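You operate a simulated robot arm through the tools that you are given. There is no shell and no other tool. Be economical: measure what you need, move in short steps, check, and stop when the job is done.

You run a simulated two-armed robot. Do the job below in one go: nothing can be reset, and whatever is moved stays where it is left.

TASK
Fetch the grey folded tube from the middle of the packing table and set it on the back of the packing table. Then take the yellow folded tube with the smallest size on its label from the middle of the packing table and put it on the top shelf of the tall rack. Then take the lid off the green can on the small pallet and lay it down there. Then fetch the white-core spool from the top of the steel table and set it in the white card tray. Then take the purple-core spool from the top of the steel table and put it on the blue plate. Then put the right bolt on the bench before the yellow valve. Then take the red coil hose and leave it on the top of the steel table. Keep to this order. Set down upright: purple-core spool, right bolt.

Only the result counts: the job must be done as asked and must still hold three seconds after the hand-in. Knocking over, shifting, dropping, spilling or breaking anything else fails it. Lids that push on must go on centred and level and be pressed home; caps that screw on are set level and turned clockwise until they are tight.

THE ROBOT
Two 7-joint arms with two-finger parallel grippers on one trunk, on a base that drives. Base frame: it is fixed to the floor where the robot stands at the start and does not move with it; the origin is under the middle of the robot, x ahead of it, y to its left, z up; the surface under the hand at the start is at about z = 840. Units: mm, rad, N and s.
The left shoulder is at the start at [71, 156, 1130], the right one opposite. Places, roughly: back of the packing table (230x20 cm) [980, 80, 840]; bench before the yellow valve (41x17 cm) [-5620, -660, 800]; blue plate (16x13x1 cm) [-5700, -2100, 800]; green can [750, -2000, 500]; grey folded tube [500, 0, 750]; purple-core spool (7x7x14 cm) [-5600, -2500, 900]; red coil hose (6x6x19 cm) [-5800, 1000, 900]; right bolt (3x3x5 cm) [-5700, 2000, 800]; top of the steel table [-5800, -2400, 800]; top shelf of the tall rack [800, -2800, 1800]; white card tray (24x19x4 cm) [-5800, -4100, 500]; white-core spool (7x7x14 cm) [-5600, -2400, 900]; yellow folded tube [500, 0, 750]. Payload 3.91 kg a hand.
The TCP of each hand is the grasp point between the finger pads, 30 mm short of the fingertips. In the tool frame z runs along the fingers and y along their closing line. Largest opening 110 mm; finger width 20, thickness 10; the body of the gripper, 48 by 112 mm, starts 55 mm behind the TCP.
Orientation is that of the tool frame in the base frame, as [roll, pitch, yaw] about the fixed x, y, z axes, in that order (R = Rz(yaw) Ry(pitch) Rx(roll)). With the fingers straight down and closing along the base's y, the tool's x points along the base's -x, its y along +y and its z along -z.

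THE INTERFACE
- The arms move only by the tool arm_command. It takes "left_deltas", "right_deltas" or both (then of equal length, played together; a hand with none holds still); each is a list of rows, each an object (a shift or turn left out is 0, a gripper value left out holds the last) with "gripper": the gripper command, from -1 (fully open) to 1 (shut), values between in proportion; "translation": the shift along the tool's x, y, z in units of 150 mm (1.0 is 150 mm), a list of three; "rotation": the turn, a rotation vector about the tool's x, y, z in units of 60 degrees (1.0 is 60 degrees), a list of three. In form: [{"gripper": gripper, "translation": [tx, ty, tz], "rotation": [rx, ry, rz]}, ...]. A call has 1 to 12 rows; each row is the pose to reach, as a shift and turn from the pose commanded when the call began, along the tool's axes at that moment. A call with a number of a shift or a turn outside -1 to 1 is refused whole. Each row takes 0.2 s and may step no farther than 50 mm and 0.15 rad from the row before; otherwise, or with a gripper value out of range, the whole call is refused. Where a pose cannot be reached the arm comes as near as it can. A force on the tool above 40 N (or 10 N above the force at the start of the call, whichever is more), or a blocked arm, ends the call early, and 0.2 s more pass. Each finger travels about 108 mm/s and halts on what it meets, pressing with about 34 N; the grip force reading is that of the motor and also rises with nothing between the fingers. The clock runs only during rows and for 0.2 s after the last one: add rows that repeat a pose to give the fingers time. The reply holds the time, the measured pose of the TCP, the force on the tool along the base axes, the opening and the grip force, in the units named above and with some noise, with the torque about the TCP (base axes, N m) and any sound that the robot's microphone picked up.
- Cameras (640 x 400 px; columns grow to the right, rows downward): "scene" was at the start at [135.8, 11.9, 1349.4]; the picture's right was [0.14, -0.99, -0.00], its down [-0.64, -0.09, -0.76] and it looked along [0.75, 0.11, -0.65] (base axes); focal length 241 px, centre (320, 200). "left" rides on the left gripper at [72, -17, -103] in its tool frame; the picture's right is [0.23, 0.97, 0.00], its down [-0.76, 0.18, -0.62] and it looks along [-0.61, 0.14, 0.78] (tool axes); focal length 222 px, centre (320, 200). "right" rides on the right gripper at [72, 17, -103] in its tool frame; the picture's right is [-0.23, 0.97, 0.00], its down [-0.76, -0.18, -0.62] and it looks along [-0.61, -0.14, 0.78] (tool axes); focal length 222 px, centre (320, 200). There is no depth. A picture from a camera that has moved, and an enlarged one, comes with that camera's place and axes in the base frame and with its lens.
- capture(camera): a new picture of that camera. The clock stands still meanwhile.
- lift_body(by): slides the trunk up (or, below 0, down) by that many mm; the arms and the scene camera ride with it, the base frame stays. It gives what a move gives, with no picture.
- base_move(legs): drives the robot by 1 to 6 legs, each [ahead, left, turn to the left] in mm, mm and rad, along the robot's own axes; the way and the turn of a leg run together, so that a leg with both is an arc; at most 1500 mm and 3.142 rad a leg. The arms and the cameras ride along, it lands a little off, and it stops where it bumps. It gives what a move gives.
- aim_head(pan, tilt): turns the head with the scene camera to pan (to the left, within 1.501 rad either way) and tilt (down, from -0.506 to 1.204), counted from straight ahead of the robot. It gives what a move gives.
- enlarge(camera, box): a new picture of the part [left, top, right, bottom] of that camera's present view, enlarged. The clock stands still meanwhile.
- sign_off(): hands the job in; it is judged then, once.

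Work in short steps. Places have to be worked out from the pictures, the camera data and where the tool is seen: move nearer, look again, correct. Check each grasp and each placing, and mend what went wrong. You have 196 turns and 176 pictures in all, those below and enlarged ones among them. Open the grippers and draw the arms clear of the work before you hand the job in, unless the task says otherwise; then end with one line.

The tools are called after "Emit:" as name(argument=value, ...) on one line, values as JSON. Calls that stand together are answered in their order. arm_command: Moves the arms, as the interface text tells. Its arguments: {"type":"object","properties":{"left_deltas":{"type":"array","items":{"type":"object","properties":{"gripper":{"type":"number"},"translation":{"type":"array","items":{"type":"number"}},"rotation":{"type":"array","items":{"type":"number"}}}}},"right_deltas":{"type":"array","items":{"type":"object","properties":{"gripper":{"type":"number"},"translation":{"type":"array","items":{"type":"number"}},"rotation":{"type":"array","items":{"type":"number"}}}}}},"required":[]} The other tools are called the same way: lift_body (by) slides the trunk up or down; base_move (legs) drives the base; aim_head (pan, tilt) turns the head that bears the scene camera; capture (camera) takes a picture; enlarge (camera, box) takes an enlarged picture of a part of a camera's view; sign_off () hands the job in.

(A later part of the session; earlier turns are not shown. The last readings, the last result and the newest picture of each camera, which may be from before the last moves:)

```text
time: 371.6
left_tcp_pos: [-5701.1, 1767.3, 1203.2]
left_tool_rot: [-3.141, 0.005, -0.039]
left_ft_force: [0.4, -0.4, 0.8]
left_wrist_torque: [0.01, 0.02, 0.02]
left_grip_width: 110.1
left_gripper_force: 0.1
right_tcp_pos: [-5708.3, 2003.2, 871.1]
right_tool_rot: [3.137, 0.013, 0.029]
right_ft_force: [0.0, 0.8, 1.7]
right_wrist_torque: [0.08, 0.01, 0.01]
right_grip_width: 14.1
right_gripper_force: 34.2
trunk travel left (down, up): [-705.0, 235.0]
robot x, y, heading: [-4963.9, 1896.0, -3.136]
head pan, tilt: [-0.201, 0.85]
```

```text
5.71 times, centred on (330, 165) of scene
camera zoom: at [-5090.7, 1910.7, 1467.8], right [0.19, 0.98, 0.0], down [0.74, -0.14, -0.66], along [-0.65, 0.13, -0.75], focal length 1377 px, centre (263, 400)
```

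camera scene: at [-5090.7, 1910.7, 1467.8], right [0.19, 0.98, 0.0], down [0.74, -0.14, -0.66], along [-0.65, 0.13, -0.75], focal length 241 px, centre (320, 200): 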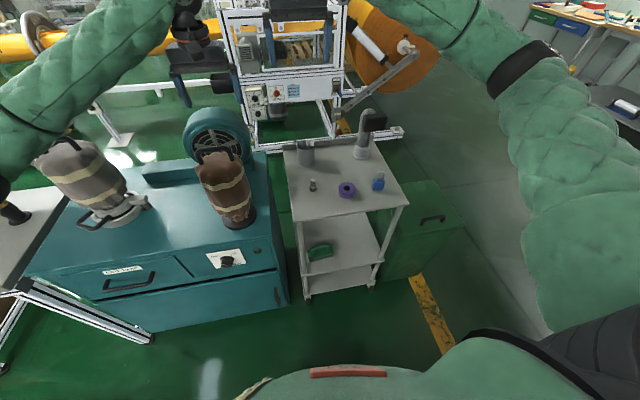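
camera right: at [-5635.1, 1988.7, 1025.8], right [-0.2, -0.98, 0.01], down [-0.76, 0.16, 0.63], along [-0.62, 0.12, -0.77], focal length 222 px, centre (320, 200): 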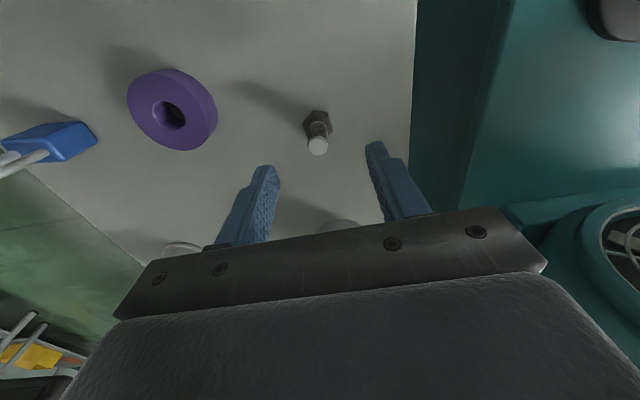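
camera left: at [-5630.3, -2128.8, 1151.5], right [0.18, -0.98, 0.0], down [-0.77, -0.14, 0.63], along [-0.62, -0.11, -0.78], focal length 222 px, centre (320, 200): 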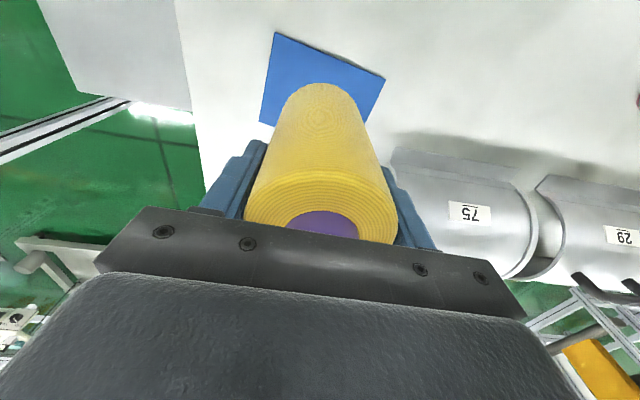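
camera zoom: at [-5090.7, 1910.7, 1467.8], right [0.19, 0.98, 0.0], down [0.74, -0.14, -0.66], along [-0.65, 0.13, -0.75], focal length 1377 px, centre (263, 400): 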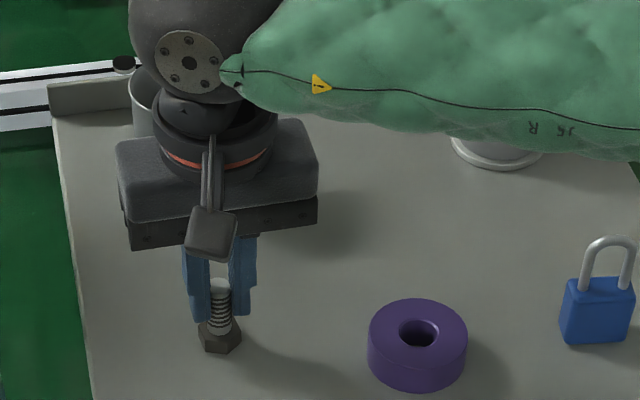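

Gripped (14 mm). I lift it 300 mm, turn to face -y and drive toward the valve bench.

Emit:
arm_command(right_deltas=[{"translation": [0, 0, -0.3]}, {"translation": [0, 0, -0.6]}, {"translation": [0, 0, -0.9]}, {"translation": [0, 0, -1.0]}])

Emit:
arm_command(right_deltas=[{"translation": [0, 0, -0.3]}, {"translation": [0, 0, -0.6]}, {"translation": [0, 0, -0.9]}, {"translation": [0, 0, -1.0]}])

Emit:
arm_command(right_deltas=[{"translation": [0, 0, -0.3]}, {"translation": [0, 0, -0.6]}, {"translation": [0, 0, -0.8]}])

Emit:
base_move(legs=[[0, 0, 1.56], [0, 30, 0], [1200, 0, 0]])

Emit:
aim_head(pan=-0.6, tilt=0.5)

Emit:
capture(camera="scene")

```text
time: 372.6
left_tcp_pos: [-5701.2, 1766.9, 1203.2]
left_tool_rot: [-3.141, 0.004, -0.041]
left_ft_force: [0.4, -0.1, -0.4]
left_wrist_torque: [-0.02, 0.0, 0.01]
left_grip_width: 109.9
left_gripper_force: 0.0
right_tcp_pos: [-5706.6, 2004.2, 1022.4]
right_tool_rot: [3.138, 0.011, 0.028]
right_ft_force: [-0.5, 1.1, 0.0]
right_wrist_torque: [0.02, -0.02, 0.02]
right_grip_width: 14.6
right_gripper_force: 33.8
trunk travel left (down, up): [-705.0, 235.0]
robot x, y, heading: [-4965.6, 1895.8, -3.13]
head pan, tilt: [-0.201, 0.85]
```

```text
time: 373.6
left_tcp_pos: [-5701.8, 1765.9, 1203.7]
left_tool_rot: [3.141, 0.003, -0.04]
left_ft_force: [0.0, 0.8, -0.2]
left_wrist_torque: [0.01, 0.01, -0.02]
left_grip_width: 110.3
left_gripper_force: 0.0
right_tcp_pos: [-5704.8, 2005.2, 1170.9]
right_tool_rot: [3.139, 0.014, 0.03]
right_ft_force: [0.2, 0.2, -0.4]
right_wrist_torque: [-0.01, 0.01, 0.04]
right_grip_width: 14.5
right_gripper_force: 33.8
trunk travel left (down, up): [-705.0, 235.0]
robot x, y, heading: [-4962.5, 1895.7, -3.133]
head pan, tilt: [-0.201, 0.85]
```

```text
time: 374.4
left_tcp_pos: [-5701.1, 1766.9, 1203.9]
left_tool_rot: [3.141, 0.007, -0.04]
left_ft_force: [-0.3, -0.2, 0.9]
left_wrist_torque: [-0.01, 0.02, -0.01]
left_grip_width: 109.8
left_gripper_force: 0.0
right_tcp_pos: [-5702.9, 2004.7, 1292.9]
right_tool_rot: [3.137, 0.013, 0.03]
right_ft_force: [1.0, -0.1, -0.3]
right_wrist_torque: [-0.01, -0.01, 0.01]
right_grip_width: 14.3
right_gripper_force: 34.2
trunk travel left (down, up): [-705.0, 235.0]
robot x, y, heading: [-4962.1, 1896.7, -3.133]
head pan, tilt: [-0.201, 0.85]
```

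```text
time: 384.7
left_tcp_pos: [-4849.8, -46.1, 1202.2]
left_tool_rot: [-3.141, 0.004, 1.505]
left_ft_force: [-0.2, 0.0, 0.2]
left_wrist_torque: [-0.02, 0.04, 0.01]
left_grip_width: 109.9
left_gripper_force: 0.3
right_tcp_pos: [-5089.0, -42.4, 1292.1]
right_tool_rot: [3.139, 0.014, 1.575]
right_ft_force: [0.2, -1.0, -1.1]
right_wrist_torque: [0.02, 0.0, 0.02]
right_grip_width: 14.2
right_gripper_force: 33.8
trunk travel left (down, up): [-705.0, 235.0]
robot x, y, heading: [-4961.0, 696.0, -1.588]
head pan, tilt: [-0.201, 0.85]
```

```text
time: 385.6
left_tcp_pos: [-4850.4, -46.7, 1203.7]
left_tool_rot: [-3.141, 0.004, 1.507]
left_ft_force: [-0.6, -0.3, -0.5]
left_wrist_torque: [-0.02, -0.01, -0.02]
left_grip_width: 110.1
left_gripper_force: 0.1
right_tcp_pos: [-5089.3, -41.9, 1292.2]
right_tool_rot: [3.139, 0.014, 1.576]
right_ft_force: [0.1, -0.3, -0.6]
right_wrist_torque: [-0.01, 0.01, 0.0]
right_grip_width: 14.3
right_gripper_force: 33.8
trunk travel left (down, up): [-705.0, 235.0]
robot x, y, heading: [-4962.4, 695.9, -1.589]
head pan, tilt: [-0.6, 0.499]
```

```text
53 pictures are left
camera scene: at [-5014.1, 568.6, 1497.8], right [-0.82, 0.58, 0.0], down [0.28, 0.39, -0.88], along [-0.51, -0.72, -0.48], focal length 241 px, centre (320, 200)
```

scene: 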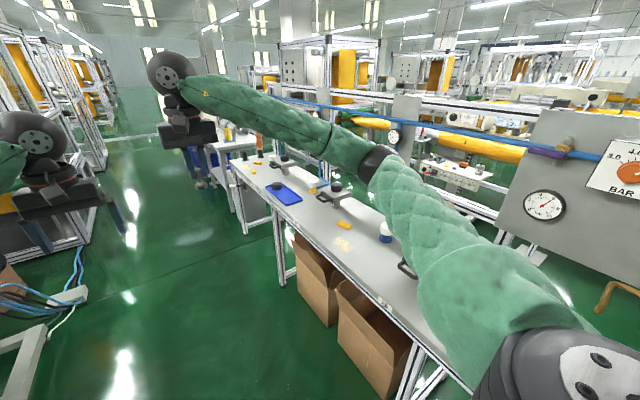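

The long bench is ahead on the right. I retract both hands 130 mm before driving on and turning there.

Emit:
arm_command(left_deltas=[{"translation": [0.3, 0, 0]}, {"translation": [0.6, 0, 0]}, {"translation": [0.87, 0, 0]}], right_deltas=[{"translation": [0.3, 0, 0]}, {"translation": [0.6, 0, 0]}, {"translation": [0.87, 0, 0]}])

Emit:
base_move(legs=[[1150, 20, 0.018]])

Emit:
aim_head(pan=-1.2, tilt=0.6)

Emit:
capture(camera="scene")

```text
time: 386.4
left_tcp_pos: [-4843.2, 87.1, 1204.3]
left_tool_rot: [-3.14, 0.006, 1.506]
left_ft_force: [-1.0, -0.4, 0.2]
left_wrist_torque: [-0.02, 0.01, 0.03]
left_grip_width: 110.0
left_gripper_force: 0.0
right_tcp_pos: [-5089.6, 90.6, 1289.3]
right_tool_rot: [3.139, 0.014, 1.573]
right_ft_force: [-0.6, 0.3, -0.1]
right_wrist_torque: [-0.01, 0.02, 0.0]
right_grip_width: 14.3
right_gripper_force: 34.2
trunk travel left (down, up): [-705.0, 235.0]
robot x, y, heading: [-4963.1, 693.5, -1.589]
head pan, tilt: [-0.6, 0.499]
```

```text
time: 392.2
left_tcp_pos: [-4843.5, -1069.7, 1202.2]
left_tool_rot: [-3.14, 0.003, 1.505]
left_ft_force: [0.0, -0.4, 0.1]
left_wrist_torque: [0.0, 0.01, -0.01]
left_grip_width: 110.3
left_gripper_force: 0.1
right_tcp_pos: [-5090.8, -1065.8, 1287.7]
right_tool_rot: [3.137, 0.013, 1.574]
right_ft_force: [0.1, 0.4, -1.1]
right_wrist_torque: [0.03, -0.02, -0.01]
right_grip_width: 14.4
right_gripper_force: 34.0
trunk travel left (down, up): [-705.0, 235.0]
robot x, y, heading: [-4956.5, -458.4, -1.587]
head pan, tilt: [-0.6, 0.499]
```

```text
time: 393.2
left_tcp_pos: [-4843.4, -1069.2, 1203.8]
left_tool_rot: [3.142, 0.003, 1.503]
left_ft_force: [1.0, -0.5, -0.4]
left_wrist_torque: [-0.02, -0.02, 0.01]
left_grip_width: 110.2
left_gripper_force: 0.2
right_tcp_pos: [-5090.1, -1067.2, 1289.1]
right_tool_rot: [3.137, 0.012, 1.575]
right_ft_force: [-0.1, -0.8, -0.9]
right_wrist_torque: [0.05, 0.0, 0.02]
right_grip_width: 14.1
right_gripper_force: 34.1
trunk travel left (down, up): [-705.0, 235.0]
robot x, y, heading: [-4961.8, -463.5, -1.59]
head pan, tilt: [-1.201, 0.6]
```

```text
52 pictures are left
camera scene: at [-5044.6, -542.7, 1488.8], right [-0.35, 0.94, 0.0], down [0.53, 0.2, -0.83], along [-0.77, -0.29, -0.56], focal length 241 px, centre (320, 200)
```

scene: 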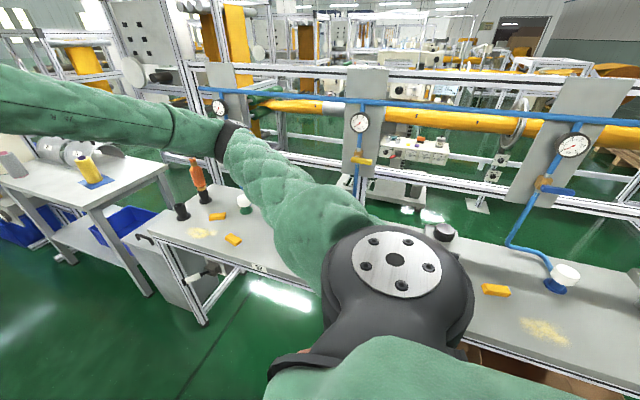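

The yellow-handled valve is the middle panel (y≈-690). I advance to y≈-790, turn to face -x, and view the bench spot.

Emit:
base_move(legs=[[325, 0, 0], [0, 0, -1.553]])

Emit:
aim_head(pan=-0.1, tilt=0.8)

Emit:
capture(camera="scene")

Emit:
capture(camera="right")

```text
time: 399.2
left_tcp_pos: [-5571.6, -912.3, 1203.9]
left_tool_rot: [-3.141, 0.004, -0.046]
left_ft_force: [-0.4, -0.5, -0.3]
left_wrist_torque: [-0.04, -0.02, 0.02]
left_grip_width: 109.9
left_gripper_force: 0.2
right_tcp_pos: [-5574.3, -665.7, 1289.7]
right_tool_rot: [3.138, 0.012, 0.024]
right_ft_force: [-0.4, 0.6, -0.2]
right_wrist_torque: [0.01, -0.04, 0.01]
right_grip_width: 14.5
right_gripper_force: 33.2
trunk travel left (down, up): [-705.0, 235.0]
robot x, y, heading: [-4967.6, -781.9, -3.139]
head pan, tilt: [-1.201, 0.6]
```

```text
time: 400.5
left_tcp_pos: [-5573.1, -911.8, 1202.2]
left_tool_rot: [3.141, 0.003, -0.044]
left_ft_force: [-0.2, 0.0, 0.1]
left_wrist_torque: [-0.02, 0.02, 0.01]
left_grip_width: 109.9
left_gripper_force: 0.0
right_tcp_pos: [-5574.2, -665.6, 1288.5]
right_tool_rot: [3.138, 0.013, 0.023]
right_ft_force: [0.0, 0.7, -1.4]
right_wrist_torque: [0.01, 0.01, 0.01]
right_grip_width: 14.2
right_gripper_force: 34.3
trunk travel left (down, up): [-705.0, 235.0]
robot x, y, heading: [-4969.4, -778.6, -3.143]
head pan, tilt: [-0.099, 0.799]
```

```text
51 pictures are left
camera scene: at [-5097.0, -774.2, 1471.8], right [0.1, 1.0, 0.0], down [0.71, -0.07, -0.7], along [-0.69, 0.07, -0.72], focal length 241 px, centre (320, 200)
```

scene: 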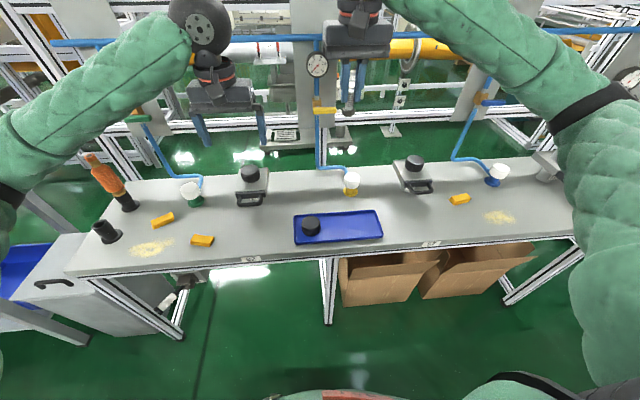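

```text
50 pictures are left
camera right: at [-5500.3, -680.7, 1390.7], right [-0.2, -0.98, 0.01], down [-0.76, 0.16, 0.63], along [-0.62, 0.12, -0.77], focal length 222 px, centre (320, 200)
```

right: 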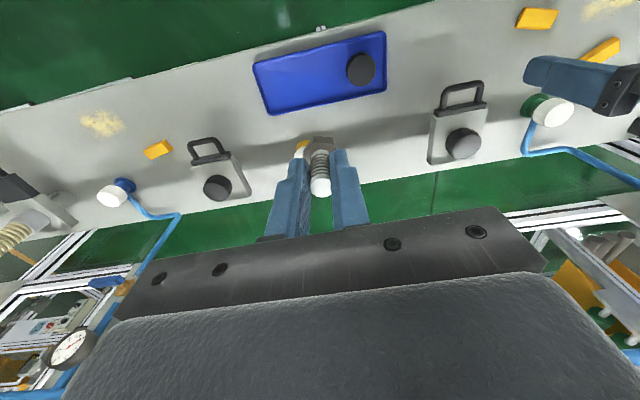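

A blue tray with a puck fills most of the zone (tray y -815…-515, x -5550…-5668). Free bench within the zone lies just right of the tray, at about (-5620,-487). I shift the base right 178 and ahead 46 and lower the hand.

Emit:
base_move(legs=[[46, -178, 0]])

Emit:
arm_command(right_deltas=[{"translation": [0, 0, 0.3]}, {"translation": [0, 0, 0.6]}, {"translation": [0, 0, 0.9]}, {"translation": [0, 0, 1.0]}])

Emit:
arm_command(right_deltas=[{"translation": [0, 0, 0.3]}, {"translation": [0, 0, 0.6]}, {"translation": [0, 0, 0.9]}])

Emit:
capture(camera="right")

Emit:
capture(camera="scene")

```text
time: 402.0
left_tcp_pos: [-5619.8, -733.5, 1203.2]
left_tool_rot: [3.14, 0.002, -0.045]
left_ft_force: [0.2, -0.4, -0.3]
left_wrist_torque: [0.01, -0.04, 0.0]
left_grip_width: 110.0
left_gripper_force: 0.0
right_tcp_pos: [-5620.5, -486.4, 1288.1]
right_tool_rot: [3.137, 0.012, 0.024]
right_ft_force: [-0.5, 0.0, -0.9]
right_wrist_torque: [-0.02, -0.03, -0.04]
right_grip_width: 14.4
right_gripper_force: 33.9
trunk travel left (down, up): [-705.0, 235.0]
robot x, y, heading: [-5012.1, -602.5, -3.138]
head pan, tilt: [-0.099, 0.799]
```

```text
time: 403.0
left_tcp_pos: [-5618.3, -735.2, 1203.0]
left_tool_rot: [-3.141, 0.002, -0.047]
left_ft_force: [0.1, 0.2, 0.6]
left_wrist_torque: [-0.02, 0.02, -0.03]
left_grip_width: 110.0
left_gripper_force: 0.0
right_tcp_pos: [-5623.0, -486.7, 1139.3]
right_tool_rot: [3.137, 0.012, 0.025]
right_ft_force: [0.7, 0.5, 0.3]
right_wrist_torque: [-0.01, 0.03, 0.03]
right_grip_width: 14.4
right_gripper_force: 33.8
trunk travel left (down, up): [-705.0, 235.0]
robot x, y, heading: [-5009.9, -601.1, -3.135]
head pan, tilt: [-0.099, 0.799]
```

```text
time: 403.8
left_tcp_pos: [-5617.9, -734.3, 1204.0]
left_tool_rot: [3.141, 0.004, -0.047]
left_ft_force: [-0.3, 0.2, -0.6]
left_wrist_torque: [0.03, 0.0, 0.01]
left_grip_width: 110.1
left_gripper_force: 0.1
right_tcp_pos: [-5622.8, -489.6, 999.8]
right_tool_rot: [3.137, 0.012, 0.024]
right_ft_force: [0.2, 0.3, -0.8]
right_wrist_torque: [0.04, -0.02, 0.02]
right_grip_width: 14.4
right_gripper_force: 34.1
trunk travel left (down, up): [-705.0, 235.0]
robot x, y, heading: [-5013.2, -604.2, -3.136]
head pan, tilt: [-0.099, 0.799]
```

```text
49 pictures are left
camera right: at [-5548.7, -503.7, 1103.3], right [-0.2, -0.98, 0.01], down [-0.76, 0.16, 0.63], along [-0.62, 0.12, -0.77], focal length 222 px, centre (320, 200)
```

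right: 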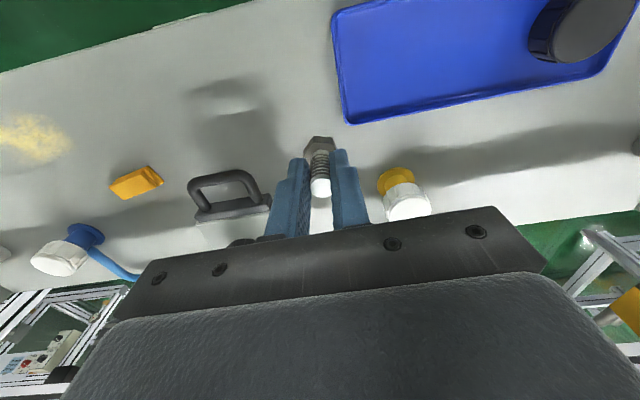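

```text
48 pictures are left
camera scene: at [-5143.2, -595.9, 1471.9], right [0.1, 1.0, 0.0], down [0.71, -0.07, -0.7], along [-0.69, 0.07, -0.72], focal length 241 px, centre (320, 200)
```

scene: 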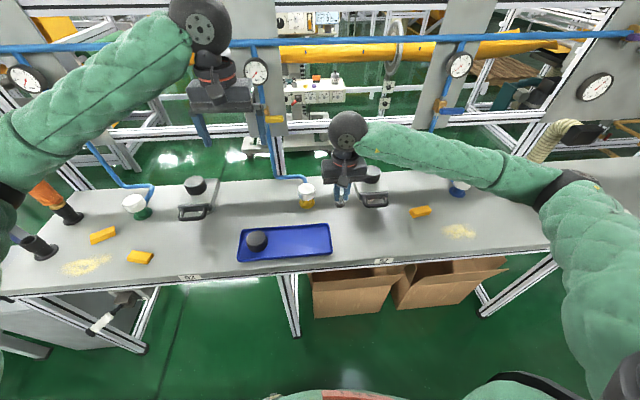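

Tray edge is at y=-518, so the bolt at y≈-489 clears it by 13 mm. I lower to near the bench.

Emit:
arm_command(right_deltas=[{"translation": [0, 0, 0.3]}, {"translation": [0, 0, 0.6]}, {"translation": [0, 0, 0.8]}])

Emit:
enlarge(camera="scene", box=[280, 150, 400, 250])

```text
time: 404.6
left_tcp_pos: [-5618.3, -734.9, 1203.1]
left_tool_rot: [3.141, 0.004, -0.046]
left_ft_force: [0.5, -0.8, 0.2]
left_wrist_torque: [0.0, -0.02, 0.02]
left_grip_width: 110.0
left_gripper_force: 0.0
right_tcp_pos: [-5626.3, -490.6, 883.2]
right_tool_rot: [3.139, 0.014, 0.025]
right_ft_force: [0.9, -0.5, -0.8]
right_wrist_torque: [0.02, -0.02, 0.02]
right_grip_width: 14.7
right_gripper_force: 34.2
trunk travel left (down, up): [-705.0, 235.0]
robot x, y, heading: [-5013.3, -603.0, -3.14]
head pan, tilt: [-0.099, 0.799]
```

```text
4.00 times, centred on (340, 200) of scene
camera zoom: at [-5142.8, -596.1, 1471.9], right [0.1, 1.0, 0.0], down [0.71, -0.07, -0.7], along [-0.69, 0.07, -0.72], focal length 964 px, centre (240, 200)
```

zoom: 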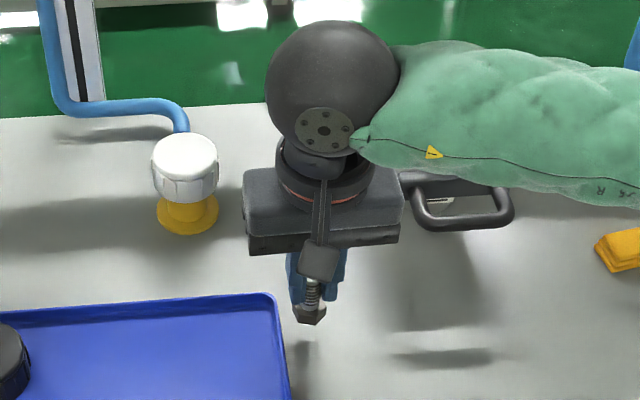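

Emit:
arm_command(right_deltas=[{"translation": [-0.01, 0, 0.06]}, {"translation": [-0.01, 0, 0.1]}, {"translation": [-0.01, 0, 0.125]}, {"translation": [-0.01, 0, 0.145]}])

Emit:
enlarge(camera="scene", box=[280, 150, 400, 250])

```text
time: 405.6
left_tcp_pos: [-5619.6, -734.8, 1203.5]
left_tool_rot: [3.141, 0.005, -0.044]
left_ft_force: [0.4, 0.4, 0.0]
left_wrist_torque: [0.02, 0.01, -0.03]
left_grip_width: 109.9
left_gripper_force: 0.1
right_tcp_pos: [-5625.6, -490.4, 863.1]
right_tool_rot: [3.136, 0.014, 0.022]
right_ft_force: [0.4, 0.9, 0.2]
right_wrist_torque: [-0.02, 0.03, 0.01]
right_grip_width: 14.3
right_gripper_force: 33.9
trunk travel left (down, up): [-705.0, 235.0]
robot x, y, heading: [-5006.3, -602.2, -3.138]
head pan, tilt: [-0.099, 0.799]
```

```text
4.00 times, centred on (340, 200) of scene
camera zoom: at [-5142.7, -596.2, 1471.8], right [0.1, 1.0, 0.0], down [0.71, -0.07, -0.7], along [-0.69, 0.07, -0.72], focal length 964 px, centre (240, 200)
```

zoom: 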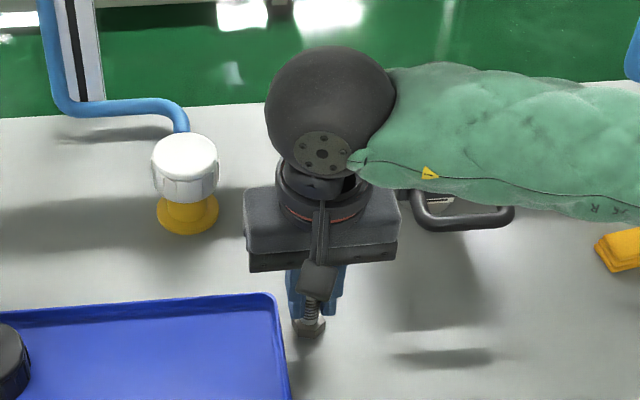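

Emit:
arm_command(right_deltas=[{"translation": [0, 0, 0.02]}, {"translation": [0, 0, 0.04]}, {"translation": [0, 0, 0.06]}, {"translation": [0, 0, 0.075]}])

```text
time: 406.6
left_tcp_pos: [-5616.0, -735.9, 1205.3]
left_tool_rot: [3.14, 0.008, -0.044]
left_ft_force: [-0.7, -0.3, 0.1]
left_wrist_torque: [0.01, 0.01, 0.01]
left_grip_width: 110.1
left_gripper_force: 0.1
right_tcp_pos: [-5626.3, -489.3, 854.8]
right_tool_rot: [3.138, 0.017, 0.023]
right_ft_force: [-1.4, 2.9, 37.0]
right_wrist_torque: [0.22, 0.31, -0.03]
right_grip_width: 14.4
right_gripper_force: 33.8
trunk travel left (down, up): [-705.0, 235.0]
robot x, y, heading: [-5015.4, -607.5, -3.134]
head pan, tilt: [-0.099, 0.799]
```

Firm contact. I ease up 3 mm, open gently to 40 mm, and rise.

Emit:
arm_command(right_deltas=[{"translation": [0, 0, -0.018]}, {"translation": [0, 0, -0.018], "gripper": 0.27}, {"translation": [0, 0, -0.018], "gripper": 0.27}, {"translation": [0, 0, -0.018], "gripper": 0.27}, {"translation": [0, 0, -0.3]}, {"translation": [0, 0, -0.6]}, {"translation": [0, 0, -0.9]}, {"translation": [0, 0, -1.0]}])

Emit:
enlarge(camera="scene", box=[260, 150, 400, 260])

```text
time: 408.4
left_tcp_pos: [-5618.7, -733.5, 1203.3]
left_tool_rot: [3.14, 0.004, -0.046]
left_ft_force: [0.4, -0.1, -0.4]
left_wrist_torque: [0.0, 0.0, -0.04]
left_grip_width: 109.9
left_gripper_force: 0.2
right_tcp_pos: [-5625.5, -488.9, 1002.8]
right_tool_rot: [3.137, 0.011, 0.026]
right_ft_force: [-0.5, 0.2, -0.2]
right_wrist_torque: [0.02, -0.02, -0.03]
right_grip_width: 40.4
right_gripper_force: 0.0
trunk travel left (down, up): [-705.0, 235.0]
robot x, y, heading: [-5013.5, -603.8, -3.138]
head pan, tilt: [-0.099, 0.799]
```

```text
3.64 times, centred on (330, 205) of scene
camera zoom: at [-5142.7, -596.3, 1471.8], right [0.1, 1.0, 0.0], down [0.71, -0.07, -0.7], along [-0.69, 0.07, -0.72], focal length 876 px, centre (284, 182)
```

zoom: 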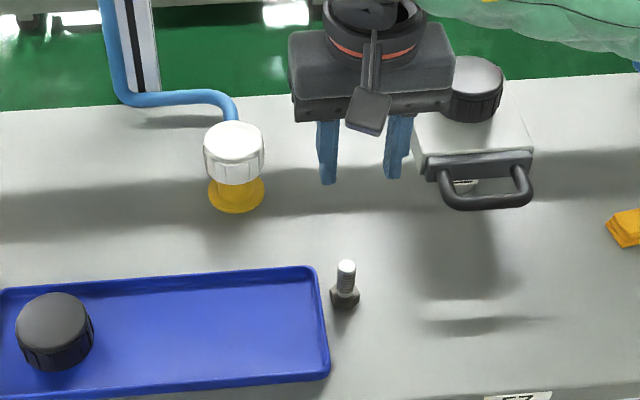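

The bolt stands upright beside the tray in front of the yellow valve. Next the red coil hose near y≈1000: raise, back off, face -y and reverse up the aisle.

Emit:
arm_command(right_deltas=[{"translation": [0, 0, -0.3]}, {"translation": [0, 0, -0.6]}, {"translation": [0, 0, -0.9]}, {"translation": [0, 0, -1.0]}])

Emit:
arm_command(right_deltas=[{"translation": [0, 0, -0.3], "gripper": -1}, {"translation": [0, 0, -0.6]}, {"translation": [0, 0, -0.9]}])

Emit:
base_move(legs=[[-60, 0, 0], [0, 0, 1.567], [-1480, 0, 0]])

Emit:
aim_head(pan=-1.3, tilt=0.6)

Emit:
capture(camera="scene")

```text
time: 409.4
left_tcp_pos: [-5619.4, -733.4, 1203.7]
left_tool_rot: [-3.141, 0.006, -0.046]
left_ft_force: [0.3, 0.0, 0.2]
left_wrist_torque: [0.04, 0.0, 0.01]
left_grip_width: 110.0
left_gripper_force: 0.0
right_tcp_pos: [-5621.9, -487.6, 1149.7]
right_tool_rot: [3.138, 0.015, 0.025]
right_ft_force: [0.8, 1.2, 0.4]
right_wrist_torque: [-0.02, -0.03, 0.0]
right_grip_width: 40.5
right_gripper_force: 0.1
trunk travel left (down, up): [-705.0, 235.0]
robot x, y, heading: [-5010.6, -605.7, -3.135]
head pan, tilt: [-0.099, 0.799]
```

```text
time: 410.2
left_tcp_pos: [-5617.2, -735.7, 1203.3]
left_tool_rot: [3.141, 0.004, -0.046]
left_ft_force: [-0.2, 0.3, -0.5]
left_wrist_torque: [0.01, 0.04, 0.02]
left_grip_width: 109.9
left_gripper_force: 0.0
right_tcp_pos: [-5620.7, -486.2, 1286.1]
right_tool_rot: [3.138, 0.013, 0.024]
right_ft_force: [-0.3, -0.4, -0.1]
right_wrist_torque: [0.01, 0.0, 0.0]
right_grip_width: 110.0
right_gripper_force: 0.1
trunk travel left (down, up): [-705.0, 235.0]
robot x, y, heading: [-5014.8, -604.5, -3.137]
head pan, tilt: [-0.099, 0.799]
```

```text
time: 422.0
left_tcp_pos: [-4825.3, 287.4, 1204.2]
left_tool_rot: [3.139, 0.005, 1.517]
left_ft_force: [0.2, -0.1, 0.0]
left_wrist_torque: [-0.02, 0.0, 0.01]
left_grip_width: 109.8
left_gripper_force: 0.1
right_tcp_pos: [-5073.5, 285.8, 1286.4]
right_tool_rot: [3.137, 0.013, 1.587]
right_ft_force: [0.7, -0.5, 0.0]
right_wrist_torque: [-0.04, -0.01, 0.0]
right_grip_width: 110.1
right_gripper_force: 0.1
trunk travel left (down, up): [-705.0, 235.0]
robot x, y, heading: [-4951.3, 895.2, -1.583]
head pan, tilt: [-0.099, 0.799]
```

```text
time: 423.4
left_tcp_pos: [-4824.9, 287.1, 1202.6]
left_tool_rot: [-3.142, 0.003, 1.519]
left_ft_force: [0.3, -0.1, -0.7]
left_wrist_torque: [-0.03, 0.01, 0.0]
left_grip_width: 110.1
left_gripper_force: 0.1
right_tcp_pos: [-5072.9, 284.6, 1286.8]
right_tool_rot: [3.139, 0.012, 1.586]
right_ft_force: [0.2, 0.3, -0.8]
right_wrist_torque: [0.01, -0.01, 0.0]
right_grip_width: 109.7
right_gripper_force: 0.1
trunk travel left (down, up): [-705.0, 235.0]
robot x, y, heading: [-4951.0, 895.1, -1.581]
head pan, tilt: [-1.3, 0.6]
```

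```text
44 pictures are left
camera scene: at [-5034.6, 819.6, 1488.7], right [-0.26, 0.96, 0.0], down [0.55, 0.15, -0.82], along [-0.8, -0.22, -0.57], focal length 241 px, centre (320, 200)
```

scene: 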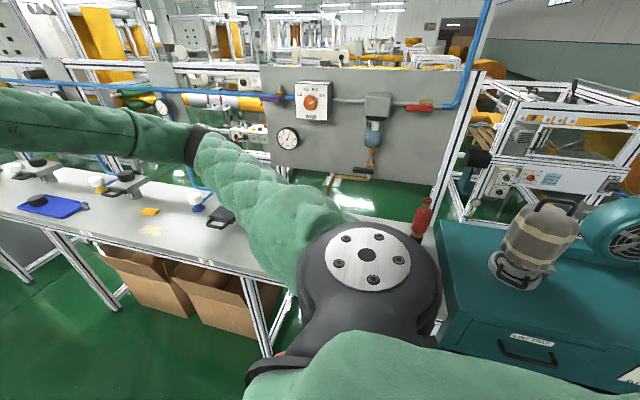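

The red coil hose stands at about (-5840,1000) beside the post. I turn to face it and look closely.

Emit:
base_move(legs=[[-20, 0, 0], [0, 0, -1.56]])

Emit:
aim_head(pan=-0.15, tilt=0.65)

Emit:
capture(camera="scene")

Emit:
enlarge(camera="scene", box=[280, 90, 440, 215])

Emit:
capture(camera="right")

```text
time: 428.0
left_tcp_pos: [-5554.6, 777.6, 1203.7]
left_tool_rot: [3.141, 0.005, -0.038]
left_ft_force: [0.0, 0.5, -0.5]
left_wrist_torque: [0.03, -0.03, 0.01]
left_grip_width: 109.9
left_gripper_force: 0.1
right_tcp_pos: [-5561.2, 1025.0, 1286.4]
right_tool_rot: [3.137, 0.013, 0.032]
right_ft_force: [-0.5, -0.6, -0.2]
right_wrist_torque: [0.02, 0.01, 0.0]
right_grip_width: 109.9
right_gripper_force: 0.0
trunk travel left (down, up): [-705.0, 235.0]
robot x, y, heading: [-4948.7, 916.1, -3.126]
head pan, tilt: [-1.3, 0.6]
```

```text
time: 429.4
left_tcp_pos: [-5555.2, 777.6, 1203.4]
left_tool_rot: [3.141, 0.005, -0.034]
left_ft_force: [-0.2, 0.0, 0.3]
left_wrist_torque: [0.0, 0.01, -0.03]
left_grip_width: 109.9
left_gripper_force: 0.0
right_tcp_pos: [-5561.1, 1024.7, 1286.4]
right_tool_rot: [3.139, 0.012, 0.033]
right_ft_force: [0.5, 0.2, 1.1]
right_wrist_torque: [-0.01, -0.02, 0.0]
right_grip_width: 109.8
right_gripper_force: 0.0
trunk travel left (down, up): [-705.0, 235.0]
robot x, y, heading: [-4952.1, 913.0, -3.128]
head pan, tilt: [-0.15, 0.649]
```

```text
43 pictures are left
camera scene: at [-5085.7, 925.1, 1484.4], right [0.14, 0.99, 0.0], down [0.6, -0.08, -0.8], along [-0.79, 0.11, -0.6], focal length 241 px, centre (320, 200)
```

scene: 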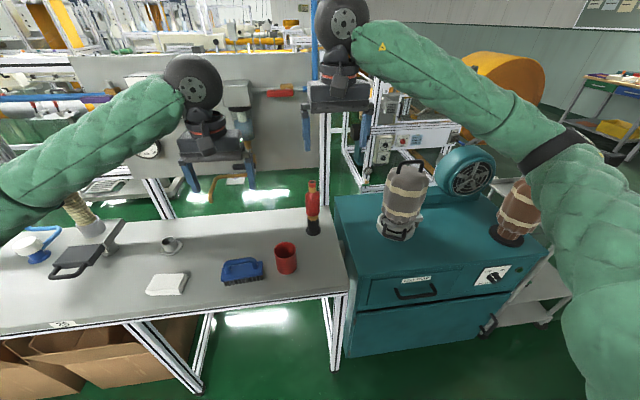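

```text
3.20 times, centred on (360, 152) of scene
camera zoom: at [-5085.7, 925.1, 1484.4], right [0.14, 0.99, 0.0], down [0.6, -0.08, -0.8], along [-0.79, 0.11, -0.6], focal length 771 px, centre (192, 352)
```

zoom: 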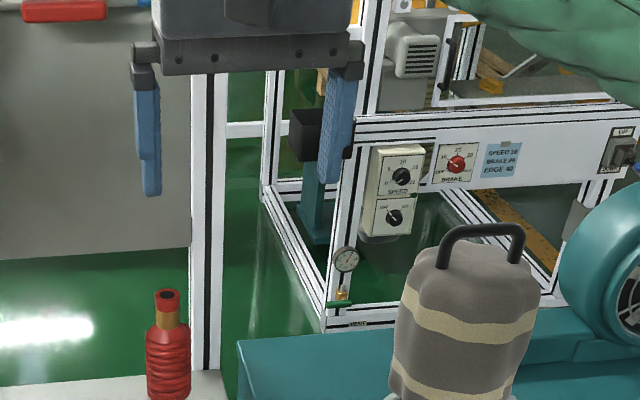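

```text
41 pictures are left
camera right: at [-5486.6, 1011.2, 1387.9], right [-0.2, -0.98, 0.01], down [-0.76, 0.16, 0.63], along [-0.62, 0.12, -0.77], focal length 222 px, centre (320, 200)
```

right: 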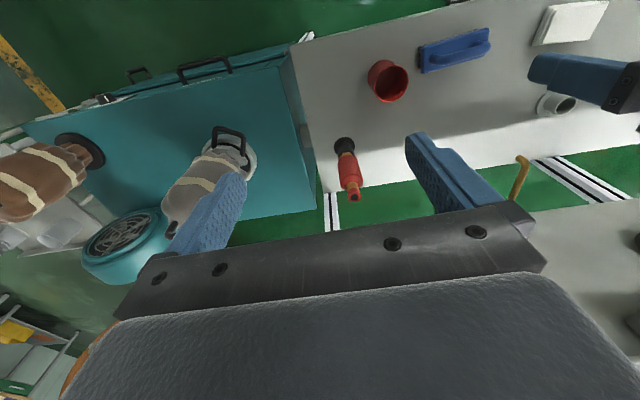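

Emit:
enlarge(camera="scene", box=[260, 160, 360, 260])

Emit:
enlarge(camera="right", box=[300, 110, 400, 220])

```text
4.00 times, centred on (310, 210) of scene
camera zoom: at [-5085.7, 925.1, 1484.4], right [0.14, 0.99, 0.0], down [0.6, -0.08, -0.8], along [-0.79, 0.11, -0.6], focal length 964 px, centre (360, 160)
```

zoom: 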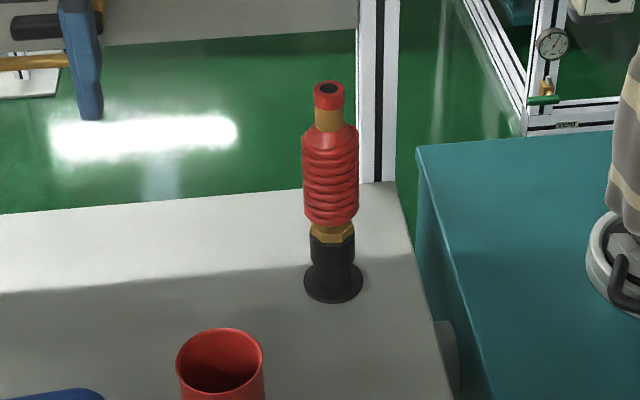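

```text
3.64 times, centred on (350, 165) of right
camera zoom: at [-5486.6, 1011.2, 1387.9], right [-0.2, -0.98, 0.01], down [-0.76, 0.16, 0.63], along [-0.62, 0.12, -0.77], focal length 808 px, centre (211, 327)
```

zoom: 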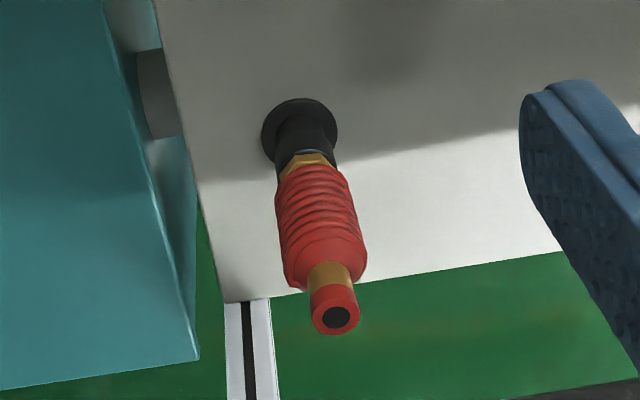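

The hose sits in a black socket: axis about (-5775,996), coil z 890–991, top 1031. I drive ahead 110 and bring the right hand over it.

Emit:
base_move(legs=[[110, 0, 0]])

Emit:
arm_command(right_deltas=[{"translation": [-0.25, 0.06, 0]}, {"translation": [-0.5, 0.12, 0]}, {"translation": [-0.7, 0.17, 0]}, {"translation": [-0.7, 0.17, 0.25]}, {"translation": [-0.7, 0.17, 0.5]}, {"translation": [-0.7, 0.17, 0.8]}])

Emit:
capture(camera="right")

Emit:
enlarge(camera="scene", box=[230, 80, 390, 240])

```text
time: 430.6
left_tcp_pos: [-5667.3, 775.5, 1203.4]
left_tool_rot: [-3.141, 0.004, -0.034]
left_ft_force: [0.0, 0.5, -0.1]
left_wrist_torque: [-0.03, 0.02, 0.0]
left_grip_width: 110.3
left_gripper_force: 0.2
right_tcp_pos: [-5674.6, 1023.7, 1285.9]
right_tool_rot: [3.139, 0.012, 0.034]
right_ft_force: [0.1, 0.7, 1.1]
right_wrist_torque: [0.04, -0.01, 0.0]
right_grip_width: 109.9
right_gripper_force: 0.1
trunk travel left (down, up): [-705.0, 235.0]
robot x, y, heading: [-5063.2, 914.3, -3.123]
head pan, tilt: [-0.15, 0.649]
```

```text
time: 432.0
left_tcp_pos: [-5667.9, 774.6, 1203.3]
left_tool_rot: [3.14, 0.004, -0.034]
left_ft_force: [-0.1, 1.1, 0.1]
left_wrist_torque: [-0.03, 0.0, 0.0]
left_grip_width: 109.9
left_gripper_force: 0.0
right_tcp_pos: [-5778.4, 991.7, 1167.0]
right_tool_rot: [3.137, 0.013, 0.035]
right_ft_force: [-1.0, -0.9, 0.9]
right_wrist_torque: [-0.02, 0.0, 0.01]
right_grip_width: 110.2
right_gripper_force: 0.0
trunk travel left (down, up): [-705.0, 235.0]
robot x, y, heading: [-5063.9, 916.6, -3.13]
head pan, tilt: [-0.15, 0.649]
```

```text
38 pictures are left
camera right: at [-5704.0, 977.2, 1268.5], right [-0.19, -0.98, 0.01], down [-0.76, 0.15, 0.63], along [-0.62, 0.12, -0.77], focal length 222 px, centre (320, 200)
```

right: 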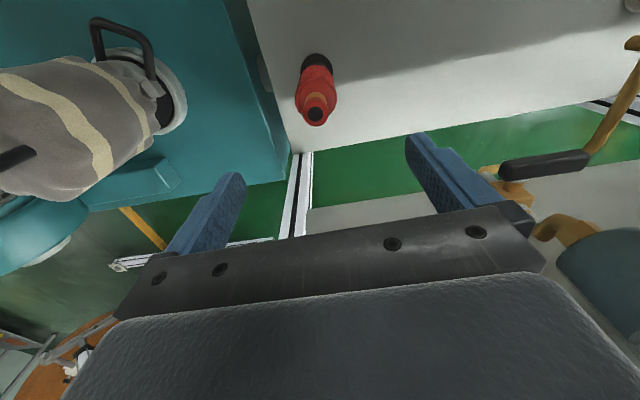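

```text
2.50 times, centred on (310, 160) of scene
camera zoom: at [-5199.0, 923.8, 1484.5], right [0.14, 0.99, 0.0], down [0.6, -0.08, -0.8], along [-0.79, 0.11, -0.61], focal length 602 px, centre (345, 300)
```

zoom: 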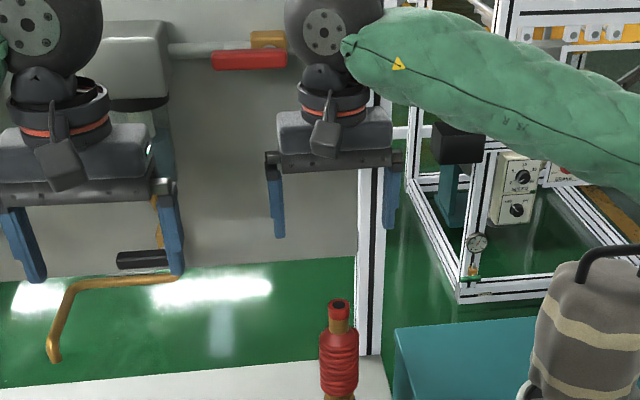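

Axis confirmed (-5781,997). Descend in two calls to TCP z≈985 and close on the coil.

Emit:
arm_command(right_deltas=[{"translation": [-0.01, -0.035, 0.3]}, {"translation": [-0.02, -0.035, 0.6]}, {"translation": [-0.02, -0.035, 0.8]}])

Emit:
arm_command(right_deltas=[{"translation": [0, 0, 0.2]}, {"translation": [0, 0, 0.41]}, {"translation": [0, 0, 0.41], "gripper": 1}, {"translation": [0, 0, 0.41], "gripper": 1}, {"translation": [0, 0, 0.41], "gripper": 1}, {"translation": [0, 0, 0.41], "gripper": 1}])

Emit:
enlarge(camera="scene", box=[230, 120, 390, 280])

```text
time: 432.8
left_tcp_pos: [-5666.6, 774.9, 1203.5]
left_tool_rot: [3.14, 0.005, -0.034]
left_ft_force: [0.5, 0.2, -0.4]
left_wrist_torque: [-0.03, 0.02, 0.02]
left_grip_width: 110.2
left_gripper_force: 0.1
right_tcp_pos: [-5784.4, 997.2, 1046.4]
right_tool_rot: [3.139, 0.014, 0.035]
right_ft_force: [0.8, -0.1, -0.1]
right_wrist_torque: [-0.01, -0.02, -0.02]
right_grip_width: 110.1
right_gripper_force: 0.1
trunk travel left (down, up): [-705.0, 235.0]
robot x, y, heading: [-5062.1, 911.2, -3.133]
head pan, tilt: [-0.15, 0.649]
```

```text
time: 434.2
left_tcp_pos: [-5667.5, 773.9, 1202.8]
left_tool_rot: [3.141, 0.006, -0.033]
left_ft_force: [0.5, 1.0, -0.3]
left_wrist_torque: [-0.04, -0.01, -0.01]
left_grip_width: 109.9
left_gripper_force: 0.0
right_tcp_pos: [-5786.6, 998.0, 985.8]
right_tool_rot: [3.137, 0.013, 0.035]
right_ft_force: [-0.6, -0.9, 0.9]
right_wrist_torque: [-0.05, 0.0, 0.02]
right_grip_width: 52.1
right_gripper_force: 34.2
trunk travel left (down, up): [-705.0, 235.0]
robot x, y, heading: [-5064.2, 912.4, -3.127]
head pan, tilt: [-0.15, 0.649]
```

```text
2.50 times, centred on (310, 200) of scene
camera zoom: at [-5198.2, 923.3, 1484.4], right [0.14, 0.99, 0.0], down [0.6, -0.08, -0.8], along [-0.79, 0.11, -0.6], focal length 602 px, centre (345, 200)
```

zoom: 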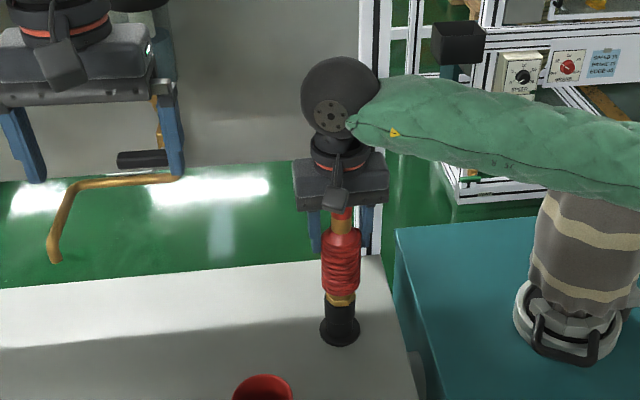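

Gripped at 52 mm. I pull up slowly.

Emit:
arm_command(right_deltas=[{"translation": [0, 0, -0.05]}, {"translation": [0, 0, -0.1]}, {"translation": [0, 0, -0.2]}, {"translation": [0, 0, -0.35]}, {"translation": [0, 0, -0.5]}])

Emit:
enlarge(camera="scene", box=[230, 120, 390, 280])

```text
time: 435.4
left_tcp_pos: [-5666.6, 774.0, 1203.4]
left_tool_rot: [-3.141, 0.005, -0.032]
left_ft_force: [-0.6, 0.8, 0.4]
left_wrist_torque: [-0.02, 0.01, -0.02]
left_grip_width: 110.0
left_gripper_force: 0.1
right_tcp_pos: [-5784.4, 997.7, 1061.2]
right_tool_rot: [3.136, 0.015, 0.036]
right_ft_force: [-0.8, -0.7, -1.9]
right_wrist_torque: [0.0, 0.0, -0.01]
right_grip_width: 52.0
right_gripper_force: 33.9
trunk travel left (down, up): [-705.0, 235.0]
robot x, y, heading: [-5064.4, 912.7, -3.127]
head pan, tilt: [-0.15, 0.649]
```

```text
2.50 times, centred on (310, 200) of scene
camera zoom: at [-5198.1, 923.2, 1484.4], right [0.14, 0.99, 0.0], down [0.6, -0.08, -0.8], along [-0.79, 0.11, -0.6], focal length 602 px, centre (345, 200)
```

zoom: 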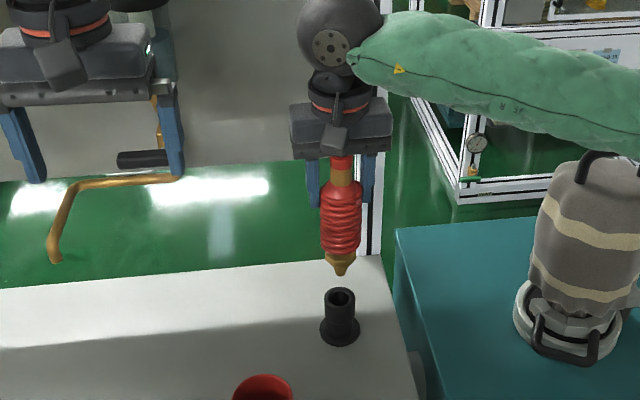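

The hose came free; its lower end is a pointed brass tip, so it must be laid down. I lift it clear, back off, and drive to the steel table.

Emit:
arm_command(right_deltas=[{"translation": [0, 0, -0.3]}, {"translation": [0, 0, -0.6]}, {"translation": [0, 0, -0.9]}, {"translation": [0, 0, -1.0]}])

Emit:
arm_command(right_deltas=[{"translation": [0.25, 0, -0.15]}, {"translation": [0.5, 0, -0.3]}, {"translation": [0.7, 0, -0.5]}])

Emit:
base_move(legs=[[-130, 0, 0], [0, 0, 1.556]])

Emit:
base_move(legs=[[1200, 0, 0], [1200, 0, 0], [930, 0, 0]])

Emit:
aim_head(pan=-0.9, tilt=0.6)

Emit:
capture(camera="scene")

```text
time: 436.4
left_tcp_pos: [-5667.4, 775.3, 1202.8]
left_tool_rot: [3.141, 0.005, -0.032]
left_ft_force: [0.6, -0.3, 0.4]
left_wrist_torque: [-0.04, -0.03, -0.01]
left_grip_width: 110.2
left_gripper_force: 0.1
right_tcp_pos: [-5782.0, 998.8, 1212.1]
right_tool_rot: [3.138, 0.012, 0.034]
right_ft_force: [0.9, 0.5, -2.1]
right_wrist_torque: [0.02, 0.01, -0.01]
right_grip_width: 51.6
right_gripper_force: 33.8
trunk travel left (down, up): [-705.0, 235.0]
robot x, y, heading: [-5061.2, 914.3, -3.13]
head pan, tilt: [-0.15, 0.649]
```

```text
time: 437.2
left_tcp_pos: [-5666.3, 774.7, 1204.0]
left_tool_rot: [3.141, 0.005, -0.032]
left_ft_force: [0.4, -0.4, 0.0]
left_wrist_torque: [0.03, 0.02, -0.02]
left_grip_width: 110.0
left_gripper_force: 0.0
right_tcp_pos: [-5677.3, 1003.8, 1285.7]
right_tool_rot: [3.139, 0.014, 0.036]
right_ft_force: [1.4, 0.1, -1.0]
right_wrist_torque: [-0.02, 0.04, 0.02]
right_grip_width: 51.8
right_gripper_force: 33.6
trunk travel left (down, up): [-705.0, 235.0]
robot x, y, heading: [-5064.1, 913.1, -3.13]
head pan, tilt: [-0.15, 0.649]
```

```text
time: 442.2
left_tcp_pos: [-4817.1, 306.0, 1202.3]
left_tool_rot: [-3.14, 0.006, 1.499]
left_ft_force: [0.0, 0.1, 1.3]
left_wrist_torque: [-0.02, 0.02, -0.01]
left_grip_width: 110.2
left_gripper_force: 0.0
right_tcp_pos: [-5045.0, 303.9, 1285.9]
right_tool_rot: [3.138, 0.012, 1.569]
right_ft_force: [-0.8, 0.5, -1.4]
right_wrist_torque: [-0.01, 0.04, -0.02]
right_grip_width: 51.5
right_gripper_force: 34.0
trunk travel left (down, up): [-705.0, 235.0]
robot x, y, heading: [-4933.8, 913.2, -1.588]
head pan, tilt: [-0.15, 0.649]
```

```text
time: 458.4
left_tcp_pos: [-4804.5, -3008.8, 1203.2]
left_tool_rot: [-3.141, 0.004, 1.546]
left_ft_force: [-0.3, -0.1, 0.3]
left_wrist_torque: [0.04, -0.01, 0.01]
left_grip_width: 110.0
left_gripper_force: 0.0
right_tcp_pos: [-5032.7, -3020.5, 1286.1]
right_tool_rot: [3.138, 0.013, 1.614]
right_ft_force: [0.4, -0.4, -1.5]
right_wrist_torque: [0.01, -0.01, -0.03]
right_grip_width: 51.5
right_gripper_force: 34.0
trunk travel left (down, up): [-705.0, 235.0]
robot x, y, heading: [-4948.8, -2405.0, -1.548]
head pan, tilt: [-0.15, 0.649]
```

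```text
time: 459.5
left_tcp_pos: [-4804.5, -3008.7, 1203.1]
left_tool_rot: [3.141, 0.004, 1.544]
left_ft_force: [-0.4, 0.1, 0.2]
left_wrist_torque: [0.01, 0.0, 0.02]
left_grip_width: 110.3
left_gripper_force: 0.1
right_tcp_pos: [-5034.0, -3021.3, 1286.3]
right_tool_rot: [3.138, 0.012, 1.615]
right_ft_force: [-1.3, -0.2, -0.9]
right_wrist_torque: [-0.02, -0.01, 0.01]
right_grip_width: 51.4
right_gripper_force: 34.3
trunk travel left (down, up): [-705.0, 235.0]
robot x, y, heading: [-4948.2, -2405.4, -1.547]
head pan, tilt: [-0.901, 0.6]
```

```text
34 pictures are left
camera scene: at [-5012.6, -2512.8, 1488.7], right [-0.64, 0.77, 0.0], down [0.43, 0.36, -0.82], along [-0.63, -0.53, -0.57], focal length 241 px, centre (320, 200)
```

scene: 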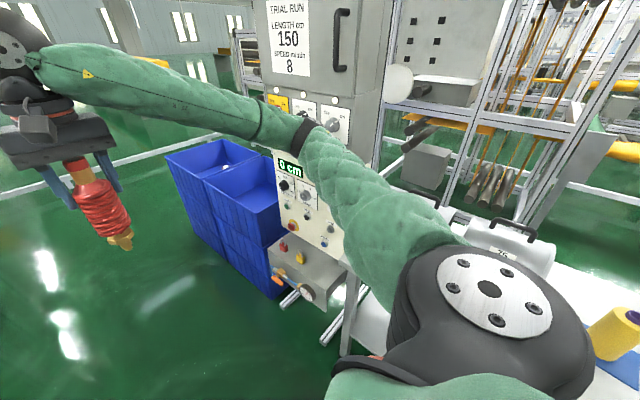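

The panel cabinet is too near for turning here. I reverse 350, turn there, then sidestep left.

Emit:
base_move(legs=[[-350, 0, 0], [0, 0, -1.594]])

Emit:
base_move(legs=[[-130, 0, 0], [0, 380, 0]])

Emit:
aim_head(pan=0, tilt=0.7)

Emit:
capture(camera="scene")

```text
time: 465.6
left_tcp_pos: [-5561.3, -2186.0, 1204.1]
left_tool_rot: [3.141, 0.005, -0.038]
left_ft_force: [-0.6, 0.5, 0.6]
left_wrist_torque: [0.0, -0.01, -0.01]
left_grip_width: 110.2
left_gripper_force: 0.1
right_tcp_pos: [-5571.2, -1956.4, 1285.4]
right_tool_rot: [3.139, 0.013, 0.03]
right_ft_force: [0.0, -0.4, -1.7]
right_wrist_torque: [-0.02, 0.02, 0.02]
right_grip_width: 51.2
right_gripper_force: 33.9
trunk travel left (down, up): [-705.0, 235.0]
robot x, y, heading: [-4957.9, -2049.1, -3.133]
head pan, tilt: [-0.901, 0.6]
```

```text
time: 468.9
left_tcp_pos: [-5428.3, -2567.0, 1202.7]
left_tool_rot: [3.141, 0.005, -0.031]
left_ft_force: [0.5, 0.4, 0.5]
left_wrist_torque: [0.03, 0.02, 0.01]
left_grip_width: 110.2
left_gripper_force: 0.0
right_tcp_pos: [-5440.3, -2338.1, 1285.0]
right_tool_rot: [3.137, 0.01, 0.038]
right_ft_force: [0.5, 1.1, -0.8]
right_wrist_torque: [0.04, -0.01, -0.03]
right_grip_width: 51.3
right_gripper_force: 34.0
trunk travel left (down, up): [-705.0, 235.0]
robot x, y, heading: [-4824.8, -2427.8, -3.123]
head pan, tilt: [-0.901, 0.6]
```

```text
time: 470.1
left_tcp_pos: [-5428.4, -2566.0, 1202.7]
left_tool_rot: [3.142, 0.005, -0.031]
left_ft_force: [0.0, 0.5, 0.8]
left_wrist_torque: [0.0, -0.01, -0.02]
left_grip_width: 110.1
left_gripper_force: 0.1
right_tcp_pos: [-5440.2, -2337.5, 1285.0]
right_tool_rot: [3.137, 0.014, 0.039]
right_ft_force: [-0.1, 0.2, -1.2]
right_wrist_torque: [0.0, -0.01, -0.01]
right_grip_width: 51.1
right_gripper_force: 34.1
trunk travel left (down, up): [-705.0, 235.0]
robot x, y, heading: [-4824.9, -2425.4, -3.12]
head pan, tilt: [0.0, 0.7]
```

```text
33 pictures are left
camera scene: at [-4959.2, -2429.4, 1480.1], right [-0.02, 1.0, 0.0], down [0.64, 0.01, -0.76], along [-0.76, -0.01, -0.64], focal length 241 px, centre (320, 200)
```

scene: 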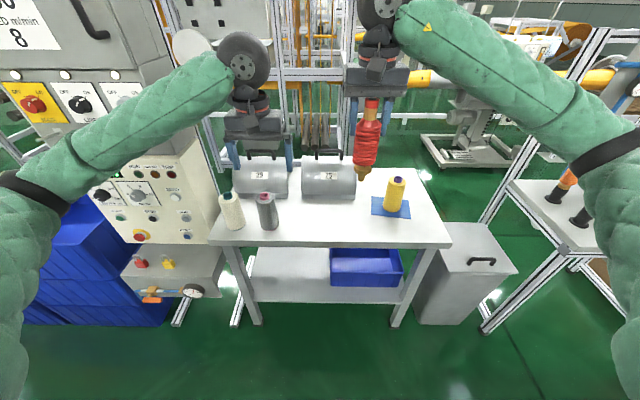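

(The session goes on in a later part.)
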